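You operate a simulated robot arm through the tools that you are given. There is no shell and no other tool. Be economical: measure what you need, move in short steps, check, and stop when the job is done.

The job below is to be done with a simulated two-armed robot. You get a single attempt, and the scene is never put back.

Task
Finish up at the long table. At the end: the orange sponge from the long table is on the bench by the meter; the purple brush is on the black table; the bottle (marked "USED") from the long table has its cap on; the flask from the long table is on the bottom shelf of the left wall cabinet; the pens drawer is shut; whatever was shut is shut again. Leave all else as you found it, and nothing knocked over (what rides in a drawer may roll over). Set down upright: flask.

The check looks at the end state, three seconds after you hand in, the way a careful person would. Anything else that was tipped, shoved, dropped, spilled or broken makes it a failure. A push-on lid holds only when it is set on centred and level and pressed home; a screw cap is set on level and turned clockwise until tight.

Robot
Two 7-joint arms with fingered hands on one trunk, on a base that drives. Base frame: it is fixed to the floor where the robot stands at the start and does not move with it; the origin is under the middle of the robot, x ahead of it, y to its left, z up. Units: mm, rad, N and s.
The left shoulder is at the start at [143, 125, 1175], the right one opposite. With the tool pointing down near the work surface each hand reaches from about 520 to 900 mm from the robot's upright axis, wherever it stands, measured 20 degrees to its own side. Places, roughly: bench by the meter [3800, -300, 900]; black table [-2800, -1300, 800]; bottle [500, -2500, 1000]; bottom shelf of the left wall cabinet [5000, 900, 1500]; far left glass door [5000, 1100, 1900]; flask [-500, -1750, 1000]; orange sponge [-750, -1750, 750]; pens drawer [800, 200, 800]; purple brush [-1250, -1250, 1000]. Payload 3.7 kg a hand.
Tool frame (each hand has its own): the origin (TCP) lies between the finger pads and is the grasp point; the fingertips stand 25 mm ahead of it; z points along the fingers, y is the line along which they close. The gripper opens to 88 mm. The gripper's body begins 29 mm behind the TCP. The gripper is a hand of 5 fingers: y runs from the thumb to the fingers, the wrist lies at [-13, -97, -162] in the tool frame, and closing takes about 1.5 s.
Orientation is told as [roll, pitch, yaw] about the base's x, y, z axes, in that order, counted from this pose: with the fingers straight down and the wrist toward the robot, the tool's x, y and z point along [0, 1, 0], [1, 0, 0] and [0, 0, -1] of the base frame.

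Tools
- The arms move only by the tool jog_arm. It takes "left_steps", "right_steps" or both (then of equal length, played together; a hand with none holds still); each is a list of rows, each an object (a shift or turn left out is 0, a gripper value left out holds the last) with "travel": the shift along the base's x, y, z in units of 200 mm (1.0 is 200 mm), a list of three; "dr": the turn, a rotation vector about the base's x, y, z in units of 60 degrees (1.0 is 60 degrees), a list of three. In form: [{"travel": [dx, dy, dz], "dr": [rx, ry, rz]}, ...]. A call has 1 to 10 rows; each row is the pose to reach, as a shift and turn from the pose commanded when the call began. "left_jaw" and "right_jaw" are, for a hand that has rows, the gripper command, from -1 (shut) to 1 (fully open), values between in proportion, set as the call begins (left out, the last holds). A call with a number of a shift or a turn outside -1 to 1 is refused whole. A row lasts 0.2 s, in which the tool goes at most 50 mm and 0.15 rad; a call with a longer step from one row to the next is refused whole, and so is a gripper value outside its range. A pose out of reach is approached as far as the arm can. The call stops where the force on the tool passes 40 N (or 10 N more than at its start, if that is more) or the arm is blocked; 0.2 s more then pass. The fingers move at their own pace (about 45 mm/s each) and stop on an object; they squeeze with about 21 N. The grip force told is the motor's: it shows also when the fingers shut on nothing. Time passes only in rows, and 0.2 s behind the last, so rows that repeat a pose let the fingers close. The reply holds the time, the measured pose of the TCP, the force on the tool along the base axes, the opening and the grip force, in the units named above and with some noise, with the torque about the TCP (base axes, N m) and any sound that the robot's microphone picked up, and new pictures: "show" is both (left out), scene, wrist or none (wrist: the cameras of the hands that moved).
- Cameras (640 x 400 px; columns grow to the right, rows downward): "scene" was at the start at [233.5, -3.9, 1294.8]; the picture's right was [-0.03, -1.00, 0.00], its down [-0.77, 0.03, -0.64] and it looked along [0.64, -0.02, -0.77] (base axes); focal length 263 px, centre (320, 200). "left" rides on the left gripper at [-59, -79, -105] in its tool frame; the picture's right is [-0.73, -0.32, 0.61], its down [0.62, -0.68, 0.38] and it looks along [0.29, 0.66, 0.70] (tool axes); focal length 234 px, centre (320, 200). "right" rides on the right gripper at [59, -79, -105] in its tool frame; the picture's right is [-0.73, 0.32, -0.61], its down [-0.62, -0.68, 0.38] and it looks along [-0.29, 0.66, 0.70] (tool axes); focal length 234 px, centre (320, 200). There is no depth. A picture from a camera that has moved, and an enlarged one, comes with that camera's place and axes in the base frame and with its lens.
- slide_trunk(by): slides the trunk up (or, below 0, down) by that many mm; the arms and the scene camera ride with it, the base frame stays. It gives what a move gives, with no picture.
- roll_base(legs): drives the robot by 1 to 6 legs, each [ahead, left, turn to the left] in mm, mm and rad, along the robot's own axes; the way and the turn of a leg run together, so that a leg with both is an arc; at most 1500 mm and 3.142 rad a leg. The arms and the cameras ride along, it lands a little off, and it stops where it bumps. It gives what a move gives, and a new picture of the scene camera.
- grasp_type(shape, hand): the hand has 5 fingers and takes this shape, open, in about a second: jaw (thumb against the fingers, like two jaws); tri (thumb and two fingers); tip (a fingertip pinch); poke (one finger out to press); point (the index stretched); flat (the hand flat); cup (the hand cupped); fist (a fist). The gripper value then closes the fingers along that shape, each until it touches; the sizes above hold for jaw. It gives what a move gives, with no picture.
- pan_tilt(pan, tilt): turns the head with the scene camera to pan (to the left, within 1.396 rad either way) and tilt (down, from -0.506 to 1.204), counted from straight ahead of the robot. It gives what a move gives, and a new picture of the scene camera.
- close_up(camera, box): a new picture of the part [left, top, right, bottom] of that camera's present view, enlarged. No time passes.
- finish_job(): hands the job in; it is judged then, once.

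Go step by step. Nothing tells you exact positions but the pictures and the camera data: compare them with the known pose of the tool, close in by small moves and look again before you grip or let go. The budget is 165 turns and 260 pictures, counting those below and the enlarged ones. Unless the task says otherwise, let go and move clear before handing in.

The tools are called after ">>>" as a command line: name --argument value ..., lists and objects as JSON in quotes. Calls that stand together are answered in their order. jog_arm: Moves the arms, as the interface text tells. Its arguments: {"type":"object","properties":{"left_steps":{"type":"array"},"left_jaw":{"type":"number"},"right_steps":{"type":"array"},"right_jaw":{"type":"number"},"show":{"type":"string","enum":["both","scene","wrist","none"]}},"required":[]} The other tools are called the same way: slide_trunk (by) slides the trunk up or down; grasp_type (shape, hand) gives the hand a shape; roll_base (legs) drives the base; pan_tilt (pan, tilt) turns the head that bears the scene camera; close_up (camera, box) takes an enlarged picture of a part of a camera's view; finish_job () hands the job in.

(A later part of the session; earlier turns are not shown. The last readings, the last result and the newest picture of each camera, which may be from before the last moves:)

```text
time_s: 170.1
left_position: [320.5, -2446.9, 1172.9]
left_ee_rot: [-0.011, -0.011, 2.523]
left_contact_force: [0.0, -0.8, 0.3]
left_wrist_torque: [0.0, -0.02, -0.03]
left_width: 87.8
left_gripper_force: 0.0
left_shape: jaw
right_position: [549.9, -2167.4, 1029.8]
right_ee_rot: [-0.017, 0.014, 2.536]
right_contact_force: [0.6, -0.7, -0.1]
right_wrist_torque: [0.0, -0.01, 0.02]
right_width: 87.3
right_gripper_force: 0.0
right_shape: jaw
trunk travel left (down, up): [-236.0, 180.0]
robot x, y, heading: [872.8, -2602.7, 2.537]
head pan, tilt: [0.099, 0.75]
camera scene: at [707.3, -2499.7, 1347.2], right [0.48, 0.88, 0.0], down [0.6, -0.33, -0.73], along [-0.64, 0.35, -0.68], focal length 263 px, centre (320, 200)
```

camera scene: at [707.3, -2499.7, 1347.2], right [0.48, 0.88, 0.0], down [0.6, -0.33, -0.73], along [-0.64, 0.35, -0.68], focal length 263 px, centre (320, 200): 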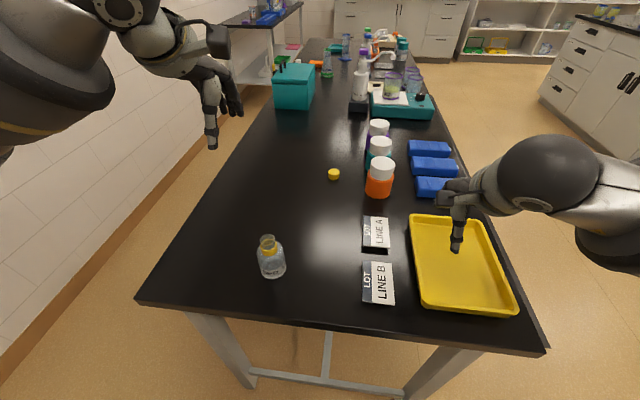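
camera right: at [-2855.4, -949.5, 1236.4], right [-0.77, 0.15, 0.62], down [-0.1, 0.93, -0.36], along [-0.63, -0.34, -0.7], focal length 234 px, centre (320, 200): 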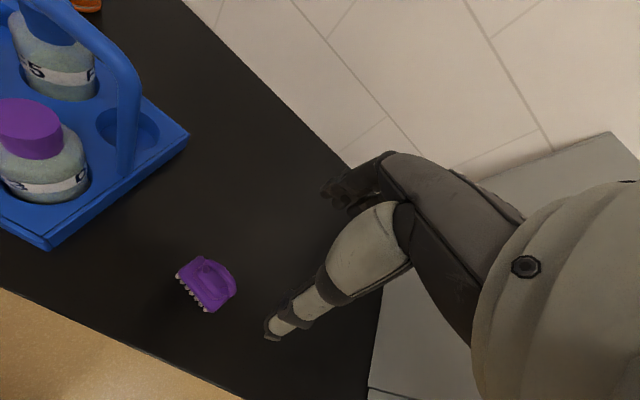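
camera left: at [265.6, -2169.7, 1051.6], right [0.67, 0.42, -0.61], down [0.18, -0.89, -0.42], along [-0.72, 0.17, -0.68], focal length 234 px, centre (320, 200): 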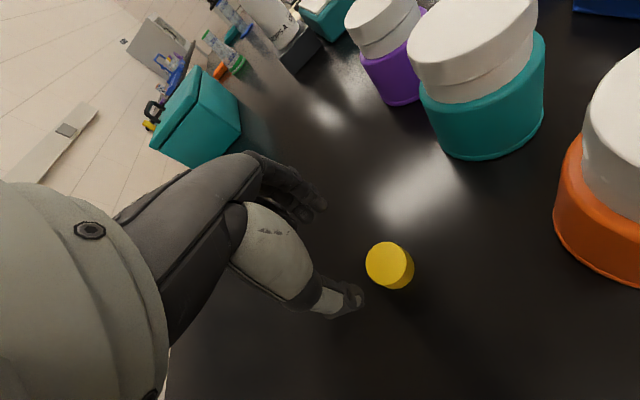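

Now I'll raise the right hand, drop the trunk for a better reach, and come 60 mm closer.

>>> jog_arm --right_steps '[{"travel": [0, 0, 0.2]}, {"travel": [0, 0, 0.4]}, {"travel": [0, 0, 0.65]}]' --show "none"

>>> roll_base --legs '[[65, 0, 0]]'

>>> slide_trunk --by -120

>>> jog_arm --left_steps '[{"travel": [-0.1, 0.2, 0]}, {"travel": [-0.2, 0.4, 0]}, {"travel": [-0.3, 0.6, 0]}, {"travel": [-0.38, 0.8, 0]}, {"travel": [-0.42, 0.98, 0]}]' --show "both"

```text
time_s: 170.9
left_position: [319.7, -2447.0, 1173.7]
left_ee_rot: [-0.01, -0.012, 2.524]
left_contact_force: [-0.4, 0.2, -0.1]
left_wrist_torque: [0.03, 0.0, 0.02]
left_width: 87.7
left_gripper_force: 0.0
left_shape: jaw
right_position: [549.6, -2170.4, 1158.9]
right_ee_rot: [-0.017, 0.015, 2.537]
right_contact_force: [-0.1, -0.2, 0.6]
right_wrist_torque: [-0.01, 0.02, 0.03]
right_width: 88.0
right_gripper_force: 0.1
right_shape: jaw
trunk travel left (down, up): [-236.0, 180.0]
robot x, y, heading: [875.2, -2606.0, 2.536]
head pan, tilt: [0.099, 0.75]
```

```text
time_s: 171.9
left_position: [267.1, -2408.7, 1173.4]
left_ee_rot: [-0.012, -0.011, 2.525]
left_contact_force: [-0.3, -0.3, -0.2]
left_wrist_torque: [0.03, -0.01, 0.0]
left_width: 87.7
left_gripper_force: 0.0
left_shape: jaw
right_position: [496.3, -2133.0, 1157.8]
right_ee_rot: [-0.018, 0.013, 2.534]
right_contact_force: [0.0, 0.5, -0.6]
right_wrist_torque: [0.0, 0.02, -0.02]
right_width: 87.5
right_gripper_force: 0.0
right_shape: jaw
trunk travel left (down, up): [-236.0, 180.0]
robot x, y, heading: [820.7, -2569.0, 2.542]
head pan, tilt: [0.099, 0.75]
camera scene: at [654.0, -2462.9, 1347.2], right [0.48, 0.88, 0.0], down [0.6, -0.33, -0.73], along [-0.64, 0.35, -0.68], focal length 263 px, centre (320, 200)
```

scene: 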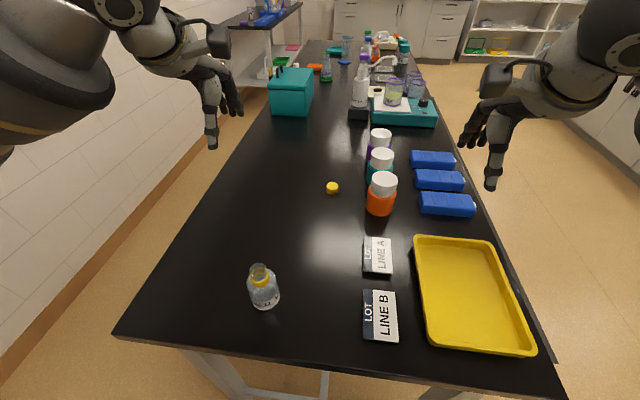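

```text
time_s: 173.4
left_position: [267.5, -2410.8, 1055.6]
left_ee_rot: [-0.01, -0.013, 2.524]
left_contact_force: [0.3, 0.2, -0.7]
left_wrist_torque: [0.0, 0.0, 0.0]
left_width: 87.9
left_gripper_force: 0.0
left_shape: jaw
right_position: [481.7, -2122.7, 999.2]
right_ee_rot: [-0.017, 0.122, 2.537]
right_contact_force: [0.4, -0.2, 0.4]
right_wrist_torque: [-0.01, 0.02, 0.01]
right_width: 87.5
right_gripper_force: 0.1
right_shape: jaw
trunk travel left (down, up): [-116.0, 300.0]
robot x, y, heading: [817.9, -2570.3, 2.541]
head pan, tilt: [0.099, 0.75]
```

```text
time_s: 174.6
left_position: [187.0, -2212.9, 1054.4]
left_ee_rot: [-0.007, -0.012, 2.523]
left_contact_force: [-0.2, 0.4, 0.1]
left_wrist_torque: [-0.01, 0.0, 0.0]
left_width: 87.6
left_gripper_force: 0.1
left_shape: jaw
right_position: [480.0, -2121.9, 998.1]
right_ee_rot: [-0.018, 0.125, 2.537]
right_contact_force: [-0.3, 0.2, -0.1]
right_wrist_torque: [-0.01, -0.01, 0.0]
right_width: 87.6
right_gripper_force: 0.0
right_shape: jaw
trunk travel left (down, up): [-116.0, 300.0]
robot x, y, heading: [824.6, -2567.8, 2.539]
head pan, tilt: [0.099, 0.75]
camera scene: at [549.2, -2390.0, 1212.9], right [0.48, 0.88, 0.0], down [0.6, -0.33, -0.73], along [-0.64, 0.35, -0.68], focal length 263 px, centre (320, 200)
camera left: at [282.6, -2211.5, 1159.3], right [0.68, 0.41, -0.6], down [0.19, -0.9, -0.4], along [-0.71, 0.15, -0.69], focal length 234 px, centre (320, 200)
```

scene: 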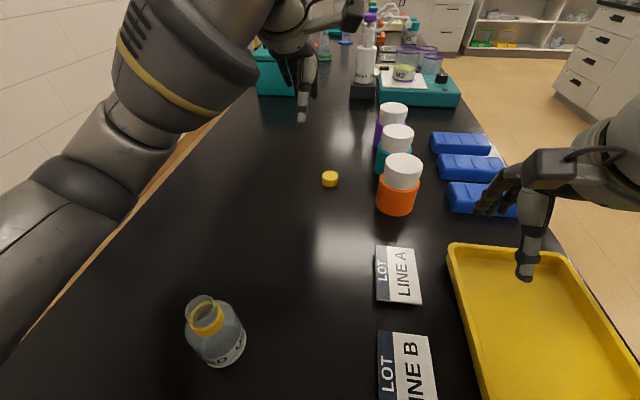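
left: 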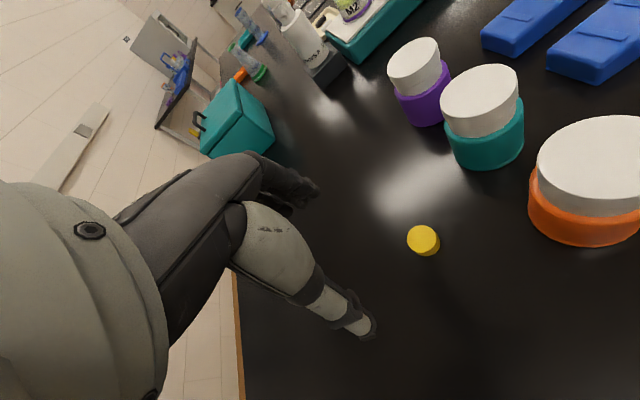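

The trunk leans as it lowers, so the reach is now comfortable. The cap is at about (180, -2164). I'll try the three-finger shape, which should centre on a round cap better.

>>> grasp_type --hand "left" --shape "tri"

>>> jog_arm --left_steps '[{"travel": [-0.02, 0.12, 0]}, {"travel": [-0.035, 0.245, -0.15]}, {"travel": [-0.035, 0.245, -0.35]}, {"travel": [-0.035, 0.245, -0.55]}, {"travel": [-0.035, 0.245, -0.7]}]' --left_jaw 1 --show "wrist"

```text
time_s: 175.5
left_position: [186.0, -2214.6, 1054.0]
left_ee_rot: [-0.011, -0.01, 2.525]
left_contact_force: [0.3, -0.4, 0.0]
left_wrist_torque: [-0.03, -0.01, 0.01]
left_width: 87.7
left_gripper_force: 0.1
left_shape: tri
right_position: [480.4, -2121.7, 998.0]
right_ee_rot: [-0.018, 0.124, 2.537]
right_contact_force: [0.1, -1.1, -0.1]
right_wrist_torque: [0.0, -0.02, 0.0]
right_width: 87.5
right_gripper_force: 0.1
right_shape: jaw
trunk travel left (down, up): [-116.0, 300.0]
robot x, y, heading: [818.2, -2567.9, 2.537]
head pan, tilt: [0.099, 0.75]
```

```text
time_s: 176.9
left_position: [174.7, -2161.8, 954.9]
left_ee_rot: [-0.005, -0.082, 2.528]
left_contact_force: [-0.4, 0.0, 0.6]
left_wrist_torque: [-0.03, 0.03, -0.01]
left_width: 87.5
left_gripper_force: 0.1
left_shape: tri
right_position: [488.2, -2123.3, 1004.4]
right_ee_rot: [-0.014, 0.113, 2.538]
right_contact_force: [0.8, 0.8, 0.7]
right_wrist_torque: [-0.02, -0.05, -0.01]
right_width: 87.7
right_gripper_force: 0.1
right_shape: jaw
trunk travel left (down, up): [-116.0, 300.0]
robot x, y, heading: [818.3, -2567.4, 2.537]
head pan, tilt: [0.099, 0.75]
stopped in row 5 (left hand): the arm was blocked; the commanded pose is now the measured one
camera left: at [277.5, -2164.9, 1054.5], right [0.64, 0.44, -0.63], down [0.17, -0.88, -0.44], along [-0.75, 0.17, -0.64], focal length 234 px, centre (320, 200)
```

left: 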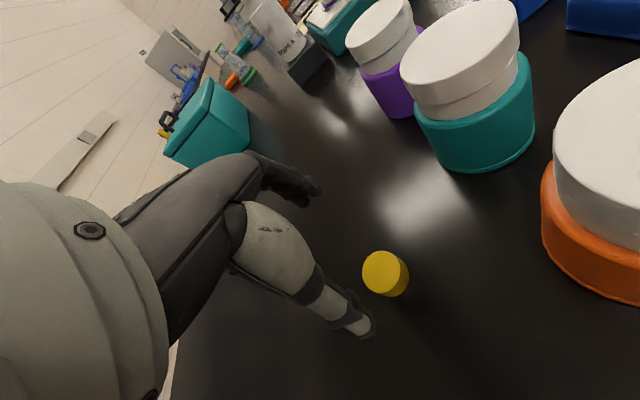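

>>> close_up --camera "scene" --box '[0, 0, 640, 400]'

```text
1.00 times, centred on (320, 200) of scene (not enlarged: the box is as wide or as high as the picture)
camera zoom: at [558.9, -2393.1, 1217.4], right [0.48, 0.88, 0.0], down [0.59, -0.33, -0.74], along [-0.65, 0.35, -0.68], focal length 263 px, centre (320, 200)
```

zoom: 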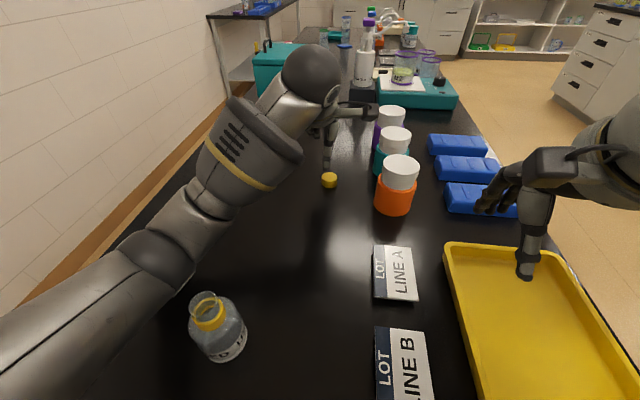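

The elbow is likely resting on the table edge because the trunk is too low. I'll raise the trunk by 80 and try again.

>>> slide_trunk --by 80

>>> jog_arm --left_steps '[{"travel": [0, 0, -0.1], "dr": [0, 0, 0]}, {"travel": [0, 0, -0.1]}]' --show "both"

```text
time_s: 178.0
left_position: [169.8, -2160.4, 1011.2]
left_ee_rot: [-0.011, -0.048, 2.529]
left_contact_force: [0.7, 0.7, -0.4]
left_wrist_torque: [-0.02, -0.01, 0.02]
left_width: 87.9
left_gripper_force: 0.0
left_shape: tri
right_position: [478.3, -2121.4, 1076.5]
right_ee_rot: [-0.017, 0.126, 2.536]
right_contact_force: [0.0, 0.0, -0.4]
right_wrist_torque: [-0.02, 0.01, 0.01]
right_width: 87.6
right_gripper_force: 0.0
right_shape: jaw
trunk travel left (down, up): [-196.0, 220.0]
robot x, y, heading: [819.1, -2567.3, 2.545]
head pan, tilt: [0.099, 0.75]
```

```text
time_s: 178.6
left_position: [170.3, -2160.7, 993.1]
left_ee_rot: [-0.012, -0.051, 2.525]
left_contact_force: [0.4, 0.1, -0.2]
left_wrist_torque: [0.04, -0.02, 0.04]
left_width: 87.7
left_gripper_force: 0.1
left_shape: tri
right_position: [479.8, -2122.5, 1078.0]
right_ee_rot: [-0.018, 0.124, 2.534]
right_contact_force: [0.3, -0.1, -0.4]
right_wrist_torque: [-0.02, 0.0, -0.03]
right_width: 87.6
right_gripper_force: 0.1
right_shape: jaw
trunk travel left (down, up): [-196.0, 220.0]
robot x, y, heading: [819.2, -2565.0, 2.542]
head pan, tilt: [0.099, 0.75]
camera scene: at [619.9, -2440.0, 1304.8], right [0.48, 0.88, 0.0], down [0.6, -0.33, -0.73], along [-0.64, 0.35, -0.68], focal length 263 px, centre (320, 200)
camera left: at [270.8, -2161.2, 1096.3], right [0.66, 0.43, -0.62], down [0.18, -0.89, -0.42], along [-0.73, 0.17, -0.66], focal length 234 px, centre (320, 200)
```

scene: 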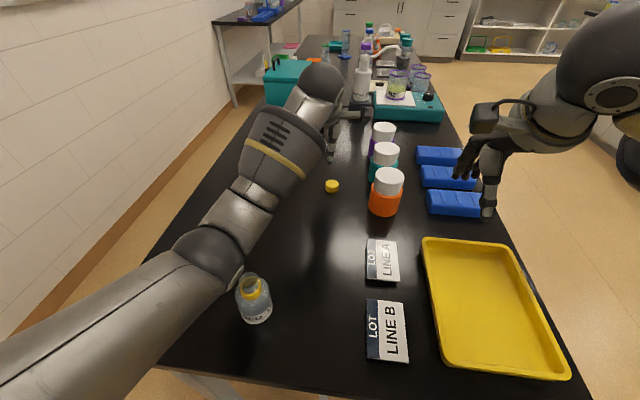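
left: 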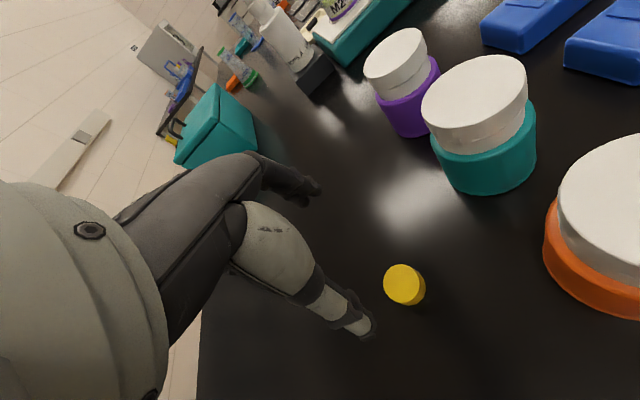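

The left elbow is too close to the bottle, so I'll change plan and use the right arm, whose elbow stays outboard. First I'll lift everything clear with the trunk and park the left arm.

>>> slide_trunk --by 150

>>> jog_arm --left_steps '[{"travel": [0, -0.15, 0.1]}, {"travel": [0, -0.3, 0.2]}, {"travel": [0.05, -0.5, 0.2]}, {"travel": [0.1, -0.7, 0.2]}, {"travel": [0.15, -0.9, 0.2]}]' --show "none"

>>> jog_arm --left_steps '[{"travel": [0.05, -0.2, 0]}, {"travel": [0.1, -0.4, 0]}, {"travel": [0.15, -0.6, 0]}, {"travel": [0.2, -0.8, 0]}]' --show "scene"

```text
time_s: 180.4
left_position: [169.2, -2161.6, 1143.7]
left_ee_rot: [-0.01, -0.051, 2.526]
left_contact_force: [-0.2, -0.5, -0.5]
left_wrist_torque: [0.0, 0.03, 0.02]
left_width: 87.9
left_gripper_force: 0.1
left_shape: tri
right_position: [479.0, -2121.6, 1227.7]
right_ee_rot: [-0.018, 0.124, 2.538]
right_contact_force: [0.4, -0.1, 1.0]
right_wrist_torque: [-0.01, 0.03, 0.0]
right_width: 87.3
right_gripper_force: 0.1
right_shape: jaw
trunk travel left (down, up): [-346.0, 70.0]
robot x, y, heading: [820.9, -2566.8, 2.535]
head pan, tilt: [0.099, 0.75]
```

```text
time_s: 181.6
left_position: [201.1, -2342.5, 1185.6]
left_ee_rot: [-0.01, -0.049, 2.526]
left_contact_force: [-0.2, 0.4, -0.5]
left_wrist_torque: [0.02, -0.01, -0.03]
left_width: 87.9
left_gripper_force: 0.0
left_shape: tri
right_position: [480.4, -2122.9, 1228.0]
right_ee_rot: [-0.016, 0.125, 2.537]
right_contact_force: [0.4, -1.1, 0.2]
right_wrist_torque: [0.0, -0.01, -0.02]
right_width: 87.8
right_gripper_force: 0.0
right_shape: jaw
trunk travel left (down, up): [-346.0, 70.0]
robot x, y, heading: [822.4, -2565.3, 2.537]
head pan, tilt: [0.099, 0.75]
```

```text
time_s: 182.6
left_position: [242.5, -2504.8, 1179.5]
left_ee_rot: [-0.007, -0.052, 2.526]
left_contact_force: [0.3, 0.3, 0.1]
left_wrist_torque: [0.01, -0.01, 0.03]
left_width: 87.7
left_gripper_force: 0.0
left_shape: tri
right_position: [479.0, -2123.6, 1228.0]
right_ee_rot: [-0.018, 0.125, 2.537]
right_contact_force: [0.2, 0.4, -0.1]
right_wrist_torque: [0.04, 0.01, -0.01]
right_width: 87.7
right_gripper_force: 0.1
right_shape: jaw
trunk travel left (down, up): [-346.0, 70.0]
robot x, y, heading: [816.7, -2568.3, 2.539]
head pan, tilt: [0.099, 0.75]
camera scene: at [711.9, -2504.4, 1460.7], right [0.48, 0.88, 0.0], down [0.6, -0.33, -0.73], along [-0.64, 0.35, -0.68], focal length 263 px, centre (320, 200)
```

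scene: 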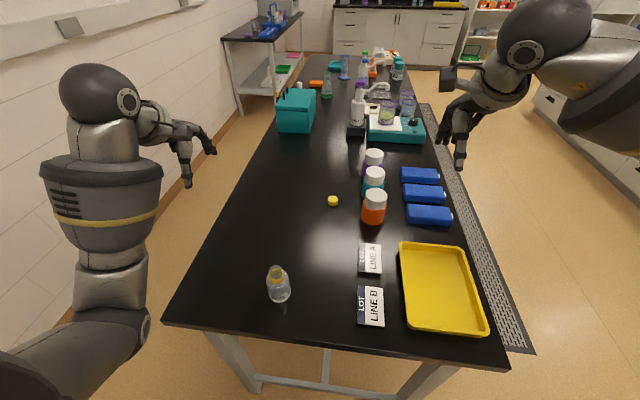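

>>> roll_base --legs '[[0, 230, 0]]'

>>> slide_trunk --by -110

>>> grasp_type --hand "right" --shape "tri"

>>> close_up --camera "right" --box '[0, 0, 640, 400]'

```text
time_s: 185.2
left_position: [112.7, -2689.7, 1179.6]
left_ee_rot: [-0.011, -0.05, 2.524]
left_contact_force: [-0.8, -0.5, -0.4]
left_wrist_torque: [0.04, 0.02, -0.01]
left_width: 87.9
left_gripper_force: 0.0
left_shape: tri
right_position: [352.9, -2307.8, 1227.6]
right_ee_rot: [-0.018, 0.123, 2.533]
right_contact_force: [0.1, 1.0, -0.2]
right_wrist_torque: [0.0, -0.02, -0.03]
right_width: 87.7
right_gripper_force: 0.0
right_shape: jaw
trunk travel left (down, up): [-346.0, 70.0]
robot x, y, heading: [693.3, -2753.1, 2.533]
head pan, tilt: [0.099, 0.75]
camera scene: at [582.7, -2689.9, 1460.6], right [0.49, 0.87, 0.0], down [0.6, -0.33, -0.73], along [-0.64, 0.35, -0.68], focal length 263 px, centre (320, 200)
```

scene: 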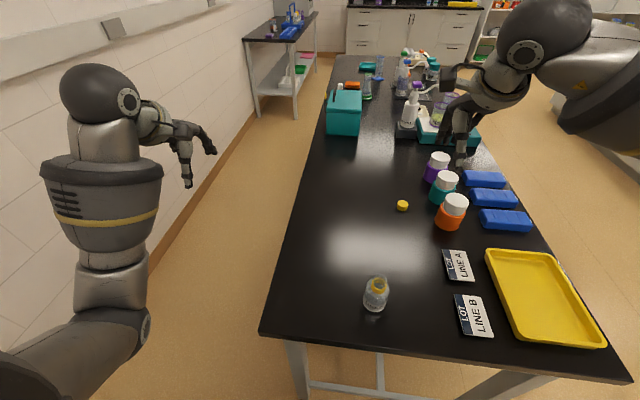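

```text
time_s: 186.6
left_position: [114.8, -2689.3, 1070.7]
left_ee_rot: [-0.009, -0.053, 2.524]
left_contact_force: [-0.2, -0.3, 0.0]
left_wrist_torque: [0.01, 0.03, -0.04]
left_width: 88.1
left_gripper_force: 0.1
left_shape: tri
right_position: [353.0, -2307.5, 1120.1]
right_ee_rot: [-0.019, 0.121, 2.535]
right_contact_force: [0.9, -0.4, 1.1]
right_wrist_torque: [-0.01, 0.0, 0.0]
right_width: 87.7
right_gripper_force: 0.0
right_shape: jaw
trunk travel left (down, up): [-236.0, 180.0]
robot x, y, heading: [690.3, -2753.4, 2.536]
head pan, tilt: [0.099, 0.75]
```

```text
time_s: 187.5
left_position: [113.8, -2689.7, 1069.6]
left_ee_rot: [-0.009, -0.051, 2.526]
left_contact_force: [-0.1, -0.1, 0.4]
left_wrist_torque: [0.0, 0.02, 0.05]
left_width: 87.9
left_gripper_force: 0.0
left_shape: tri
right_position: [351.3, -2307.4, 1118.4]
right_ee_rot: [-0.017, 0.124, 2.532]
right_contact_force: [0.2, -0.3, -0.5]
right_wrist_torque: [-0.04, -0.02, 0.0]
right_width: 87.7
right_gripper_force: 0.1
right_shape: tri
trunk travel left (down, up): [-236.0, 180.0]
robot x, y, heading: [687.6, -2749.6, 2.535]
head pan, tilt: [0.099, 0.75]
```

```text
1.00 times, centred on (320, 200) of right (not enlarged: the box is as wide or as high as the picture)
camera zoom: at [371.8, -2394.5, 1230.5], right [0.08, 0.81, 0.58], down [0.95, 0.1, -0.28], along [-0.29, 0.57, -0.77], focal length 234 px, centre (320, 200)
```

zoom: 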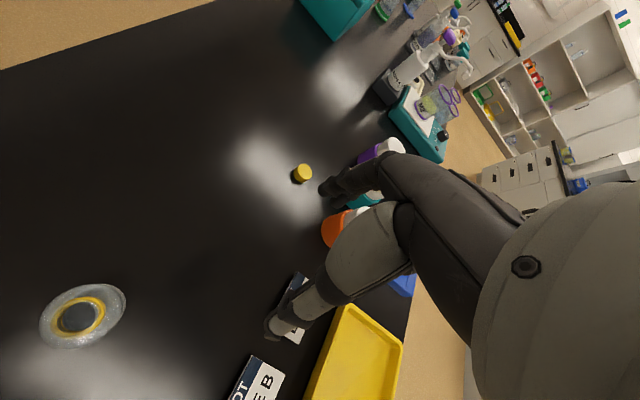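

>>> jog_arm --right_steps '[{"travel": [-0.17, 0.13, 0], "dr": [0.017, 0.024, 0]}, {"travel": [-0.34, 0.26, 0], "dr": [0.034, 0.048, 0]}, {"travel": [-0.51, 0.4, -0.05], "dr": [0.05, 0.072, 0]}, {"travel": [-0.68, 0.54, -0.1], "dr": [0.068, 0.097, 0]}, {"travel": [-0.84, 0.705, -0.15], "dr": [0.068, 0.097, 0]}, {"travel": [-0.84, 0.705, -0.35], "dr": [0.068, 0.097, 0]}, {"travel": [-0.84, 0.705, -0.55], "dr": [0.068, 0.097, 0]}, {"travel": [-0.84, 0.705, -0.75], "dr": [0.068, 0.097, 0]}]' --right_jaw 1 --show "both"

```text
time_s: 189.3
left_position: [112.6, -2689.2, 1069.0]
left_ee_rot: [-0.009, -0.05, 2.525]
left_contact_force: [-0.5, -0.8, 0.0]
left_wrist_torque: [0.0, 0.0, 0.03]
left_width: 87.6
left_gripper_force: 0.1
left_shape: tri
right_position: [184.8, -2164.2, 967.6]
right_ee_rot: [-0.018, 0.001, 2.534]
right_contact_force: [-0.7, 0.5, 0.3]
right_wrist_torque: [-0.02, -0.02, 0.0]
right_width: 87.6
right_gripper_force: 0.0
right_shape: tri
trunk travel left (down, up): [-236.0, 180.0]
robot x, y, heading: [692.0, -2753.4, 2.539]
head pan, tilt: [0.099, 0.75]
camera scene: at [524.4, -2648.8, 1347.3], right [0.49, 0.87, 0.0], down [0.6, -0.33, -0.73], along [-0.64, 0.35, -0.68], focal length 263 px, centre (320, 200)
camera right: at [216.2, -2257.8, 1071.6], right [0.14, 0.77, 0.62], down [0.92, 0.13, -0.37], along [-0.37, 0.62, -0.69], focal length 234 px, centre (320, 200)
```

scene: 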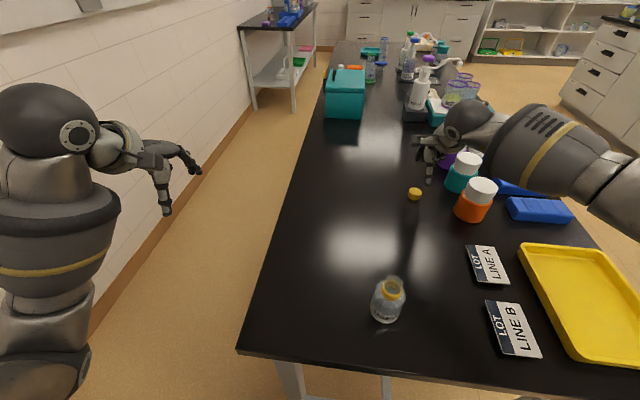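
right: 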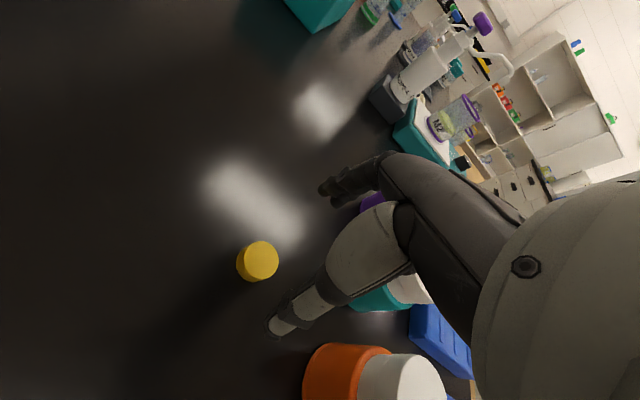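

>>> jog_arm --right_steps '[{"travel": [-0.01, 0.005, -0.15]}, {"travel": [-0.01, 0.005, -0.3]}, {"travel": [-0.01, 0.005, -0.395]}]' --show "both"

```text
time_s: 190.1
left_position: [114.0, -2689.6, 1069.7]
left_ee_rot: [-0.01, -0.05, 2.524]
left_contact_force: [-0.7, -0.6, 0.6]
left_wrist_torque: [-0.01, 0.0, 0.0]
left_width: 87.8
left_gripper_force: 0.1
left_shape: tri
right_position: [182.2, -2165.9, 888.7]
right_ee_rot: [-0.018, -0.001, 2.535]
right_contact_force: [0.0, 0.3, -0.1]
right_wrist_torque: [-0.03, 0.02, 0.03]
right_width: 87.8
right_gripper_force: 0.1
right_shape: tri
trunk travel left (down, up): [-236.0, 180.0]
robot x, y, heading: [693.0, -2756.3, 2.537]
head pan, tilt: [0.099, 0.75]
camera scene: at [524.4, -2649.1, 1347.3], right [0.49, 0.87, 0.0], down [0.6, -0.33, -0.73], along [-0.64, 0.35, -0.68], focal length 263 px, centre (320, 200)
camera right: at [214.5, -2259.7, 991.4], right [0.14, 0.77, 0.62], down [0.92, 0.13, -0.37], along [-0.37, 0.62, -0.69], focal length 234 px, centre (320, 200)
```

scene: 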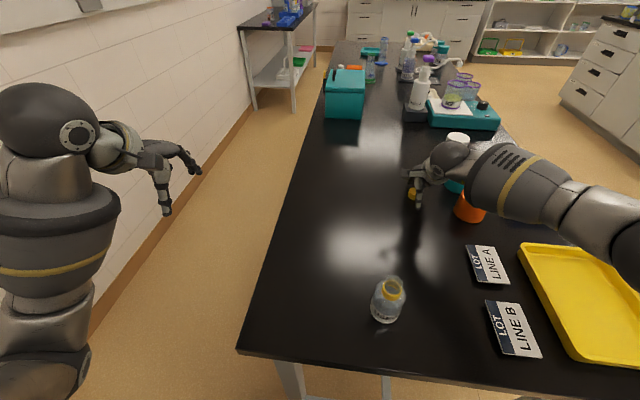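
right: 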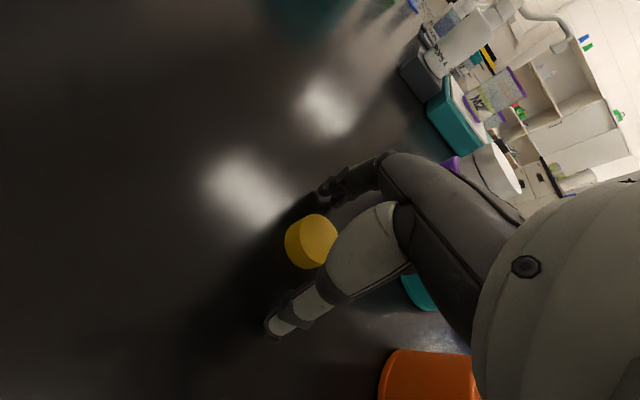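

>>> jog_arm --right_steps '[{}, {}, {}, {}, {}, {}, {}]' --right_jaw -1 --show "wrist"

```text
time_s: 191.7
left_position: [113.1, -2688.8, 1069.6]
left_ee_rot: [-0.011, -0.049, 2.523]
left_contact_force: [-0.5, -0.2, 0.3]
left_wrist_torque: [-0.03, 0.02, -0.04]
left_width: 88.1
left_gripper_force: 0.1
left_shape: tri
right_position: [183.0, -2165.0, 888.4]
right_ee_rot: [-0.018, 0.001, 2.535]
right_contact_force: [1.0, -0.8, 0.1]
right_wrist_torque: [0.0, -0.03, 0.01]
right_width: 27.1
right_gripper_force: 21.1
right_shape: tri
trunk travel left (down, up): [-236.0, 180.0]
robot x, y, heading: [693.9, -2753.5, 2.532]
head pan, tilt: [0.099, 0.75]
camera right: at [214.5, -2259.9, 991.8], right [0.14, 0.77, 0.62], down [0.92, 0.13, -0.37], along [-0.37, 0.62, -0.69], focal length 234 px, centre (320, 200)
```

right: 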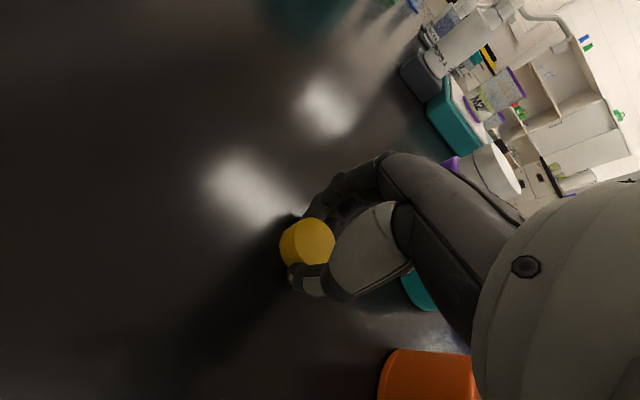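

>>> jog_arm --right_steps '[{"travel": [0, 0, 0.1]}, {"travel": [0, 0, 0.3]}, {"travel": [0, 0, 0.5]}, {"travel": [0, 0, 0.7]}]' --show "none"

>>> close_up --camera "right" --box '[240, 190, 400, 290]'

>>> close_up --camera "scene" --box '[360, 110, 520, 210]'

```text
time_s: 192.7
left_position: [113.9, -2689.8, 1070.3]
left_ee_rot: [-0.011, -0.053, 2.523]
left_contact_force: [-0.1, 0.3, -0.1]
left_wrist_torque: [0.03, 0.01, -0.04]
left_width: 87.8
left_gripper_force: 0.0
left_shape: tri
right_position: [182.9, -2164.6, 1031.2]
right_ee_rot: [-0.017, 0.0, 2.534]
right_contact_force: [-0.5, 0.0, -0.9]
right_wrist_torque: [0.01, 0.01, 0.01]
right_width: 27.2
right_gripper_force: 21.0
right_shape: tri
trunk travel left (down, up): [-236.0, 180.0]
robot x, y, heading: [688.2, -2751.2, 2.54]
head pan, tilt: [0.099, 0.75]
```

```text
4.00 times, centred on (320, 240) of right
camera zoom: at [214.4, -2259.3, 1134.7], right [0.14, 0.77, 0.62], down [0.92, 0.13, -0.37], along [-0.37, 0.62, -0.69], focal length 937 px, centre (320, 40)
```

zoom: 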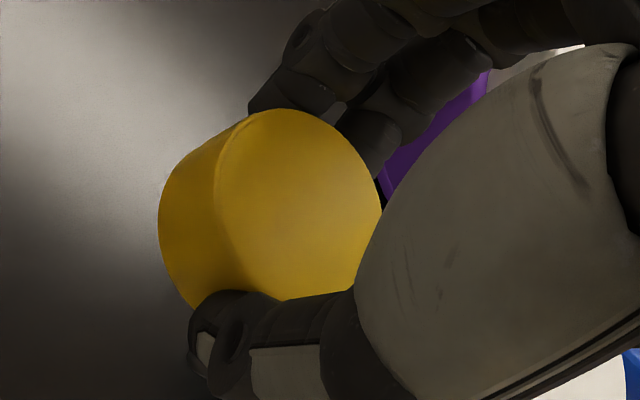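

```text
4.00 times, centred on (440, 160) of scene
camera zoom: at [524.9, -2649.8, 1347.5], right [0.48, 0.87, 0.0], down [0.6, -0.33, -0.73], along [-0.64, 0.35, -0.68], focal length 1051 px, centre (-160, 360)
```

zoom: 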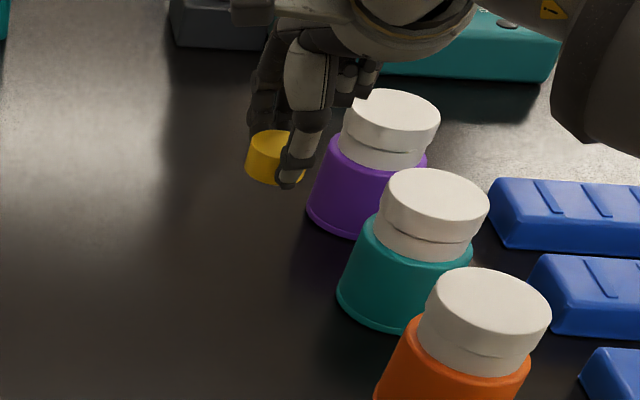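

The cap is held level and centred (about 29 mm from the TCP to the cap's rim). I'll back up so the bottle is at a comfortable distance, then locate its neck precisely.

>>> roll_base --legs '[[-170, 0, 0]]'

>>> close_up --camera "right" --box '[0, 0, 640, 400]'

```text
time_s: 194.2
left_position: [252.3, -2784.7, 1069.6]
left_ee_rot: [-0.011, -0.049, 2.524]
left_contact_force: [0.7, 0.2, 1.0]
left_wrist_torque: [-0.02, 0.04, 0.01]
left_width: 88.0
left_gripper_force: 0.0
left_shape: tri
right_position: [321.9, -2261.2, 1030.5]
right_ee_rot: [-0.016, 0.001, 2.535]
right_contact_force: [0.2, 0.1, 0.0]
right_wrist_torque: [0.02, 0.02, 0.01]
right_width: 26.9
right_gripper_force: 21.0
right_shape: tri
trunk travel left (down, up): [-236.0, 180.0]
robot x, y, heading: [831.9, -2850.6, 2.538]
head pan, tilt: [0.099, 0.75]
camera scene: at [663.8, -2745.6, 1347.5], right [0.49, 0.87, 0.0], down [0.6, -0.33, -0.73], along [-0.64, 0.36, -0.68], focal length 263 px, centre (320, 200)
```

scene: 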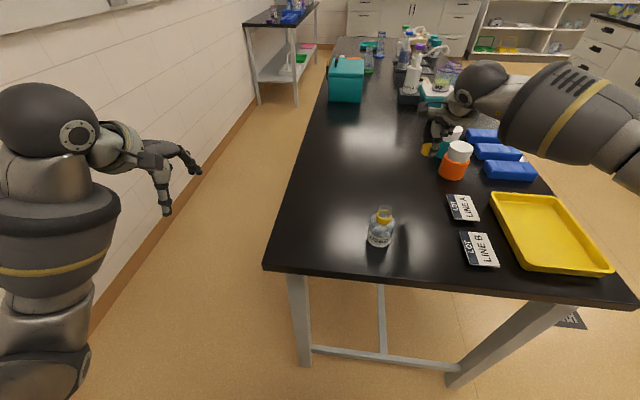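

```text
1.00 times, centred on (320, 200) of right (not enlarged: the box is as wide or as high as the picture)
camera zoom: at [353.2, -2355.0, 1133.9], right [0.14, 0.77, 0.62], down [0.92, 0.13, -0.37], along [-0.37, 0.62, -0.69], focal length 234 px, centre (320, 200)
```

zoom: 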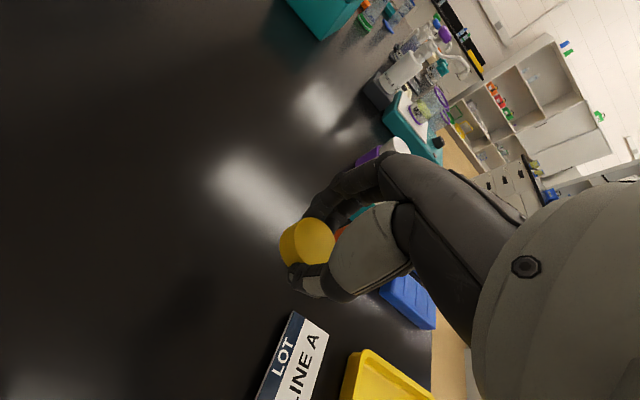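

>>> close_up --camera "scene" --box '[334, 190, 430, 250]'

>>> close_up --camera "left" --box '[0, 0, 640, 400]'

```text
6.67 times, centred on (382, 220) of scene
camera zoom: at [663.8, -2745.6, 1347.5], right [0.49, 0.87, 0.0], down [0.6, -0.33, -0.73], along [-0.64, 0.36, -0.68], focal length 1751 px, centre (-93, 67)
```

zoom: 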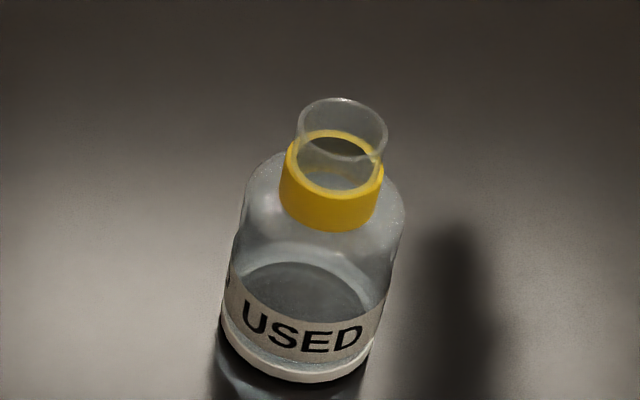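

```text
1.00 times, centred on (320, 200) of left (not enlarged: the box is as wide or as high as the picture)
camera zoom: at [352.7, -2786.6, 1173.0], right [0.66, 0.43, -0.62], down [0.18, -0.89, -0.42], along [-0.73, 0.17, -0.66], focal length 234 px, centre (320, 200)
```

zoom: 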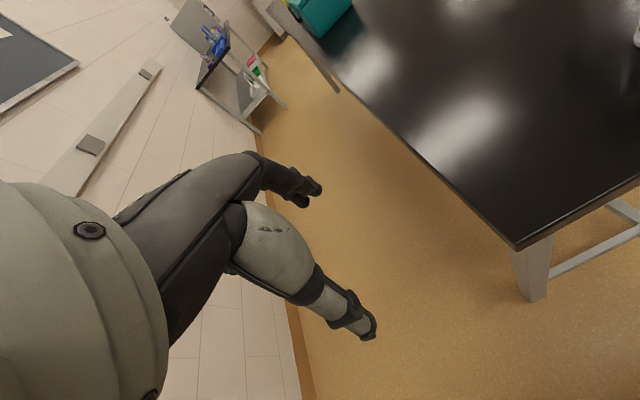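

Bottle axis estimated at (391, -2435), with the neck top at z≈960. I'll bring the cap above it with clearance and verify with the wrist camera.

>>> jog_arm --right_steps '[{"travel": [0.05, -0.1, 0.1]}, {"travel": [0.12, -0.28, 0.15]}, {"travel": [0.2, -0.48, 0.15]}, {"travel": [0.28, -0.68, 0.15]}, {"travel": [0.35, -0.86, 0.15]}, {"travel": [0.35, -0.86, 0.15]}]' --show "both"

>>> close_up --camera "right" --box '[180, 200, 340, 300]'

>>> close_up --camera "scene" --box '[320, 150, 480, 250]'

```text
time_s: 195.6
left_position: [250.4, -2783.6, 1069.3]
left_ee_rot: [-0.008, -0.05, 2.524]
left_contact_force: [-0.3, 0.7, 0.1]
left_wrist_torque: [-0.01, 0.02, 0.0]
left_width: 87.9
left_gripper_force: 0.1
left_shape: tri
right_position: [390.0, -2432.6, 1058.6]
right_ee_rot: [-0.016, 0.001, 2.532]
right_contact_force: [-0.8, -0.1, 0.1]
right_wrist_torque: [0.02, 0.05, 0.03]
right_width: 27.1
right_gripper_force: 20.7
right_shape: tri
trunk travel left (down, up): [-236.0, 180.0]
robot x, y, heading: [828.7, -2849.4, 2.533]
head pan, tilt: [0.099, 0.75]
camera scene: at [663.2, -2744.9, 1347.3], right [0.49, 0.87, 0.0], down [0.6, -0.33, -0.73], along [-0.64, 0.35, -0.68], focal length 263 px, centre (320, 200)
camera right: at [421.5, -2526.0, 1162.4], right [0.14, 0.77, 0.62], down [0.92, 0.13, -0.37], along [-0.37, 0.62, -0.69], focal length 234 px, centre (320, 200)
```

scene: 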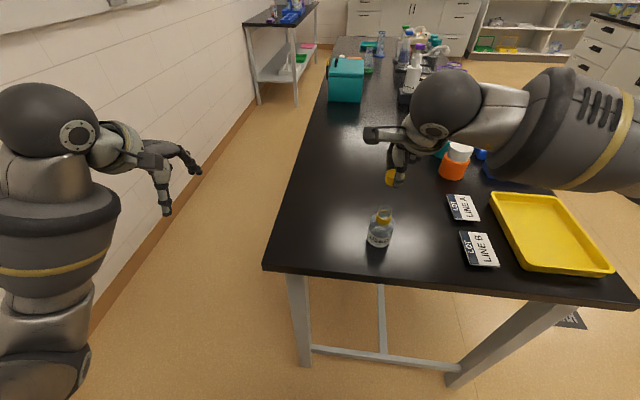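
right: 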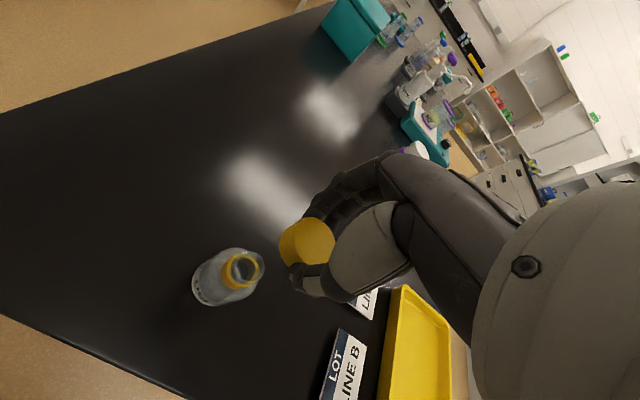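

```text
4.00 times, centred on (260, 250) of right
camera zoom: at [421.5, -2526.0, 1162.4], right [0.14, 0.77, 0.62], down [0.92, 0.13, -0.37], along [-0.37, 0.62, -0.69], focal length 937 px, centre (560, 0)
```

zoom: 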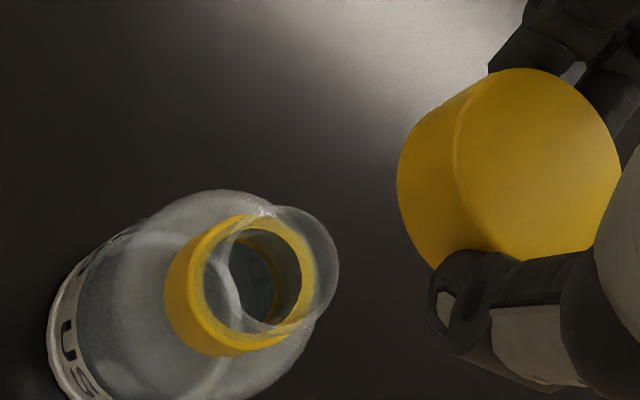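

```text
4.00 times, centred on (400, 200) of scene
camera zoom: at [663.2, -2744.9, 1347.3], right [0.49, 0.87, 0.0], down [0.6, -0.33, -0.73], along [-0.64, 0.35, -0.68], focal length 1051 px, centre (0, 200)
```

zoom: 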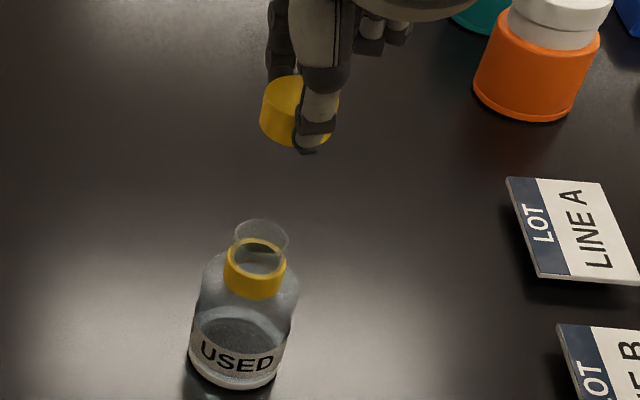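

>>> jog_arm --right_steps '[{"travel": [-0.01, -0.0235, -0.1]}, {"travel": [-0.01, -0.0235, -0.25]}, {"travel": [-0.01, -0.0235, -0.33]}, {"travel": [-0.01, -0.0235, -0.33]}]' --show "none"

>>> close_up --camera "right" --box '[220, 190, 380, 290]'

>>> close_up --camera "scene" --box '[320, 160, 480, 260]'

```text
time_s: 196.6
left_position: [252.0, -2785.7, 1069.7]
left_ee_rot: [-0.01, -0.049, 2.524]
left_contact_force: [0.6, 0.2, 0.1]
left_wrist_torque: [-0.01, 0.0, 0.01]
left_width: 87.6
left_gripper_force: 0.2
left_shape: tri
right_position: [387.9, -2435.0, 993.3]
right_ee_rot: [-0.018, 0.0, 2.532]
right_contact_force: [0.1, 0.0, -0.5]
right_wrist_torque: [-0.02, 0.01, 0.04]
right_width: 26.9
right_gripper_force: 20.8
right_shape: tri
trunk travel left (down, up): [-236.0, 180.0]
robot x, y, heading: [829.6, -2851.5, 2.534]
head pan, tilt: [0.099, 0.75]
```

```text
4.00 times, centred on (300, 240) of right
camera zoom: at [419.2, -2529.7, 1096.3], right [0.14, 0.77, 0.62], down [0.92, 0.13, -0.37], along [-0.37, 0.62, -0.69], focal length 937 px, centre (400, 40)
```

zoom: 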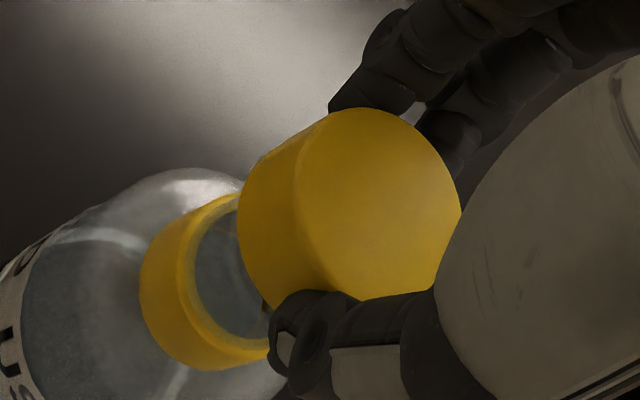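

```text
4.00 times, centred on (400, 210) of scene
camera zoom: at [663.2, -2745.3, 1347.4], right [0.49, 0.87, 0.0], down [0.6, -0.33, -0.73], along [-0.64, 0.36, -0.68], focal length 1051 px, centre (0, 160)
```

zoom: 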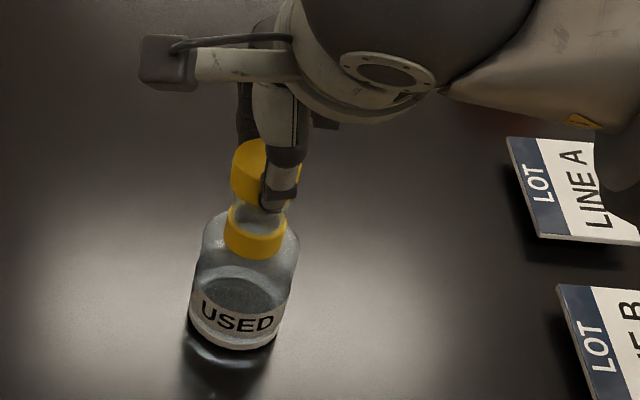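

Alignment looks good within 2 mm. I'll lower in small steps, watching the force.

>>> jog_arm --right_steps '[{"travel": [0.006, -0.004, -0.025]}, {"travel": [0.006, -0.004, -0.05]}]' --show "none"

>>> jog_arm --right_steps '[{"travel": [0, 0, -0.02]}, {"travel": [0, 0, -0.04]}]' --show "none"

>>> close_up --camera "right" --box '[220, 190, 380, 290]'

>>> close_up --camera "scene" --box '[320, 160, 480, 260]'

```text
time_s: 197.2
left_position: [253.6, -2785.5, 1070.8]
left_ee_rot: [-0.011, -0.051, 2.524]
left_contact_force: [-0.1, -0.5, -0.5]
left_wrist_torque: [0.01, -0.02, -0.01]
left_width: 87.8
left_gripper_force: 0.1
left_shape: tri
right_position: [390.4, -2436.4, 983.9]
right_ee_rot: [-0.017, 0.0, 2.533]
right_contact_force: [0.2, 0.3, 0.4]
right_wrist_torque: [-0.02, 0.0, -0.02]
right_width: 27.1
right_gripper_force: 21.4
right_shape: tri
trunk travel left (down, up): [-236.0, 180.0]
robot x, y, heading: [832.6, -2850.0, 2.534]
head pan, tilt: [0.099, 0.75]
```

```text
time_s: 197.8
left_position: [251.8, -2785.1, 1068.7]
left_ee_rot: [-0.012, -0.049, 2.526]
left_contact_force: [0.5, 0.4, 0.1]
left_wrist_torque: [0.01, -0.01, 0.03]
left_width: 87.8
left_gripper_force: 0.0
left_shape: tri
right_position: [389.9, -2436.8, 975.1]
right_ee_rot: [-0.016, 0.001, 2.532]
right_contact_force: [-0.8, 0.2, -0.9]
right_wrist_torque: [-0.03, -0.01, 0.03]
right_width: 27.0
right_gripper_force: 20.9
right_shape: tri
trunk travel left (down, up): [-236.0, 180.0]
robot x, y, heading: [830.8, -2850.8, 2.534]
head pan, tilt: [0.099, 0.75]
```

```text
4.00 times, centred on (300, 240) of right
camera zoom: at [421.4, -2531.4, 1079.2], right [0.14, 0.77, 0.62], down [0.92, 0.13, -0.37], along [-0.37, 0.62, -0.69], focal length 937 px, centre (400, 40)
```

zoom: 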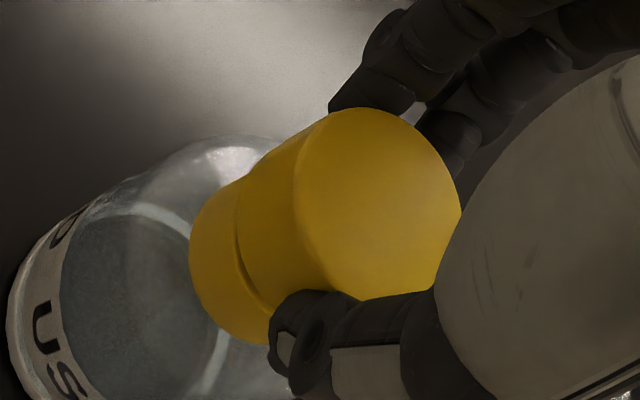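

```text
4.00 times, centred on (400, 210) of scene
camera zoom: at [663.1, -2745.2, 1347.4], right [0.49, 0.87, 0.0], down [0.6, -0.33, -0.73], along [-0.64, 0.36, -0.68], focal length 1051 px, centre (0, 160)
```

zoom: 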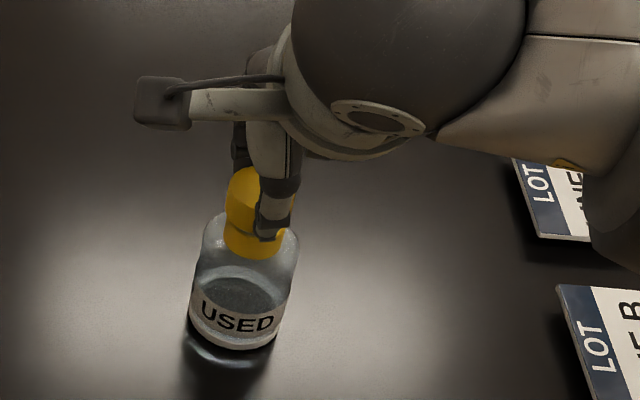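

>>> jog_arm --right_steps '[{"travel": [0, 0, -0.015]}, {"travel": [0, 0, -0.03]}]' --show "none"

>>> jog_arm --right_steps '[{"travel": [0, 0, -0.01]}, {"travel": [0, 0, -0.02]}]' --show "none"

>>> close_up --camera "right" --box '[220, 190, 380, 290]'

```text
time_s: 198.4
left_position: [253.7, -2784.8, 1070.2]
left_ee_rot: [-0.008, -0.053, 2.525]
left_contact_force: [0.2, -0.1, 0.5]
left_wrist_torque: [-0.01, -0.02, -0.02]
left_width: 88.0
left_gripper_force: 0.1
left_shape: tri
right_position: [390.3, -2436.5, 973.2]
right_ee_rot: [-0.018, -0.004, 2.533]
right_contact_force: [2.2, 0.9, 10.1]
right_wrist_torque: [0.05, -0.09, 0.0]
right_width: 27.3
right_gripper_force: 21.1
right_shape: tri
trunk travel left (down, up): [-236.0, 180.0]
robot x, y, heading: [831.9, -2849.2, 2.535]
head pan, tilt: [0.099, 0.75]
```

```text
time_s: 199.0
left_position: [253.2, -2786.0, 1071.5]
left_ee_rot: [-0.009, -0.054, 2.525]
left_contact_force: [0.4, 0.3, -0.1]
left_wrist_torque: [-0.02, 0.0, -0.01]
left_width: 87.7
left_gripper_force: 0.1
left_shape: tri
right_position: [390.3, -2437.8, 971.7]
right_ee_rot: [-0.016, -0.01, 2.532]
right_contact_force: [0.7, 3.3, 24.3]
right_wrist_torque: [0.09, 0.04, 0.01]
right_width: 28.6
right_gripper_force: 21.2
right_shape: tri
trunk travel left (down, up): [-236.0, 180.0]
robot x, y, heading: [830.4, -2848.6, 2.539]
head pan, tilt: [0.099, 0.75]
```

```text
4.00 times, centred on (300, 240) of right
camera zoom: at [422.3, -2532.6, 1073.6], right [0.15, 0.77, 0.62], down [0.92, 0.13, -0.38], along [-0.37, 0.63, -0.69], focal length 937 px, centre (400, 40)
```

zoom: 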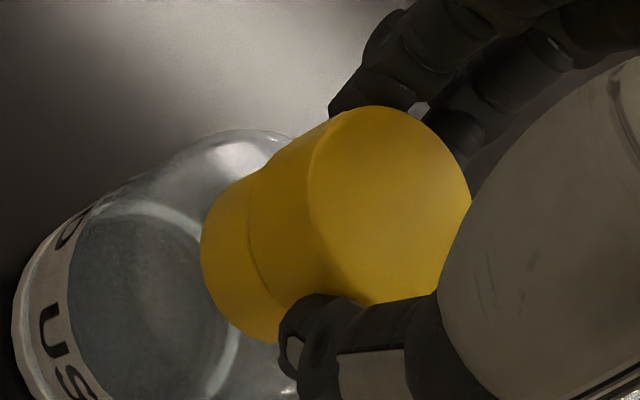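

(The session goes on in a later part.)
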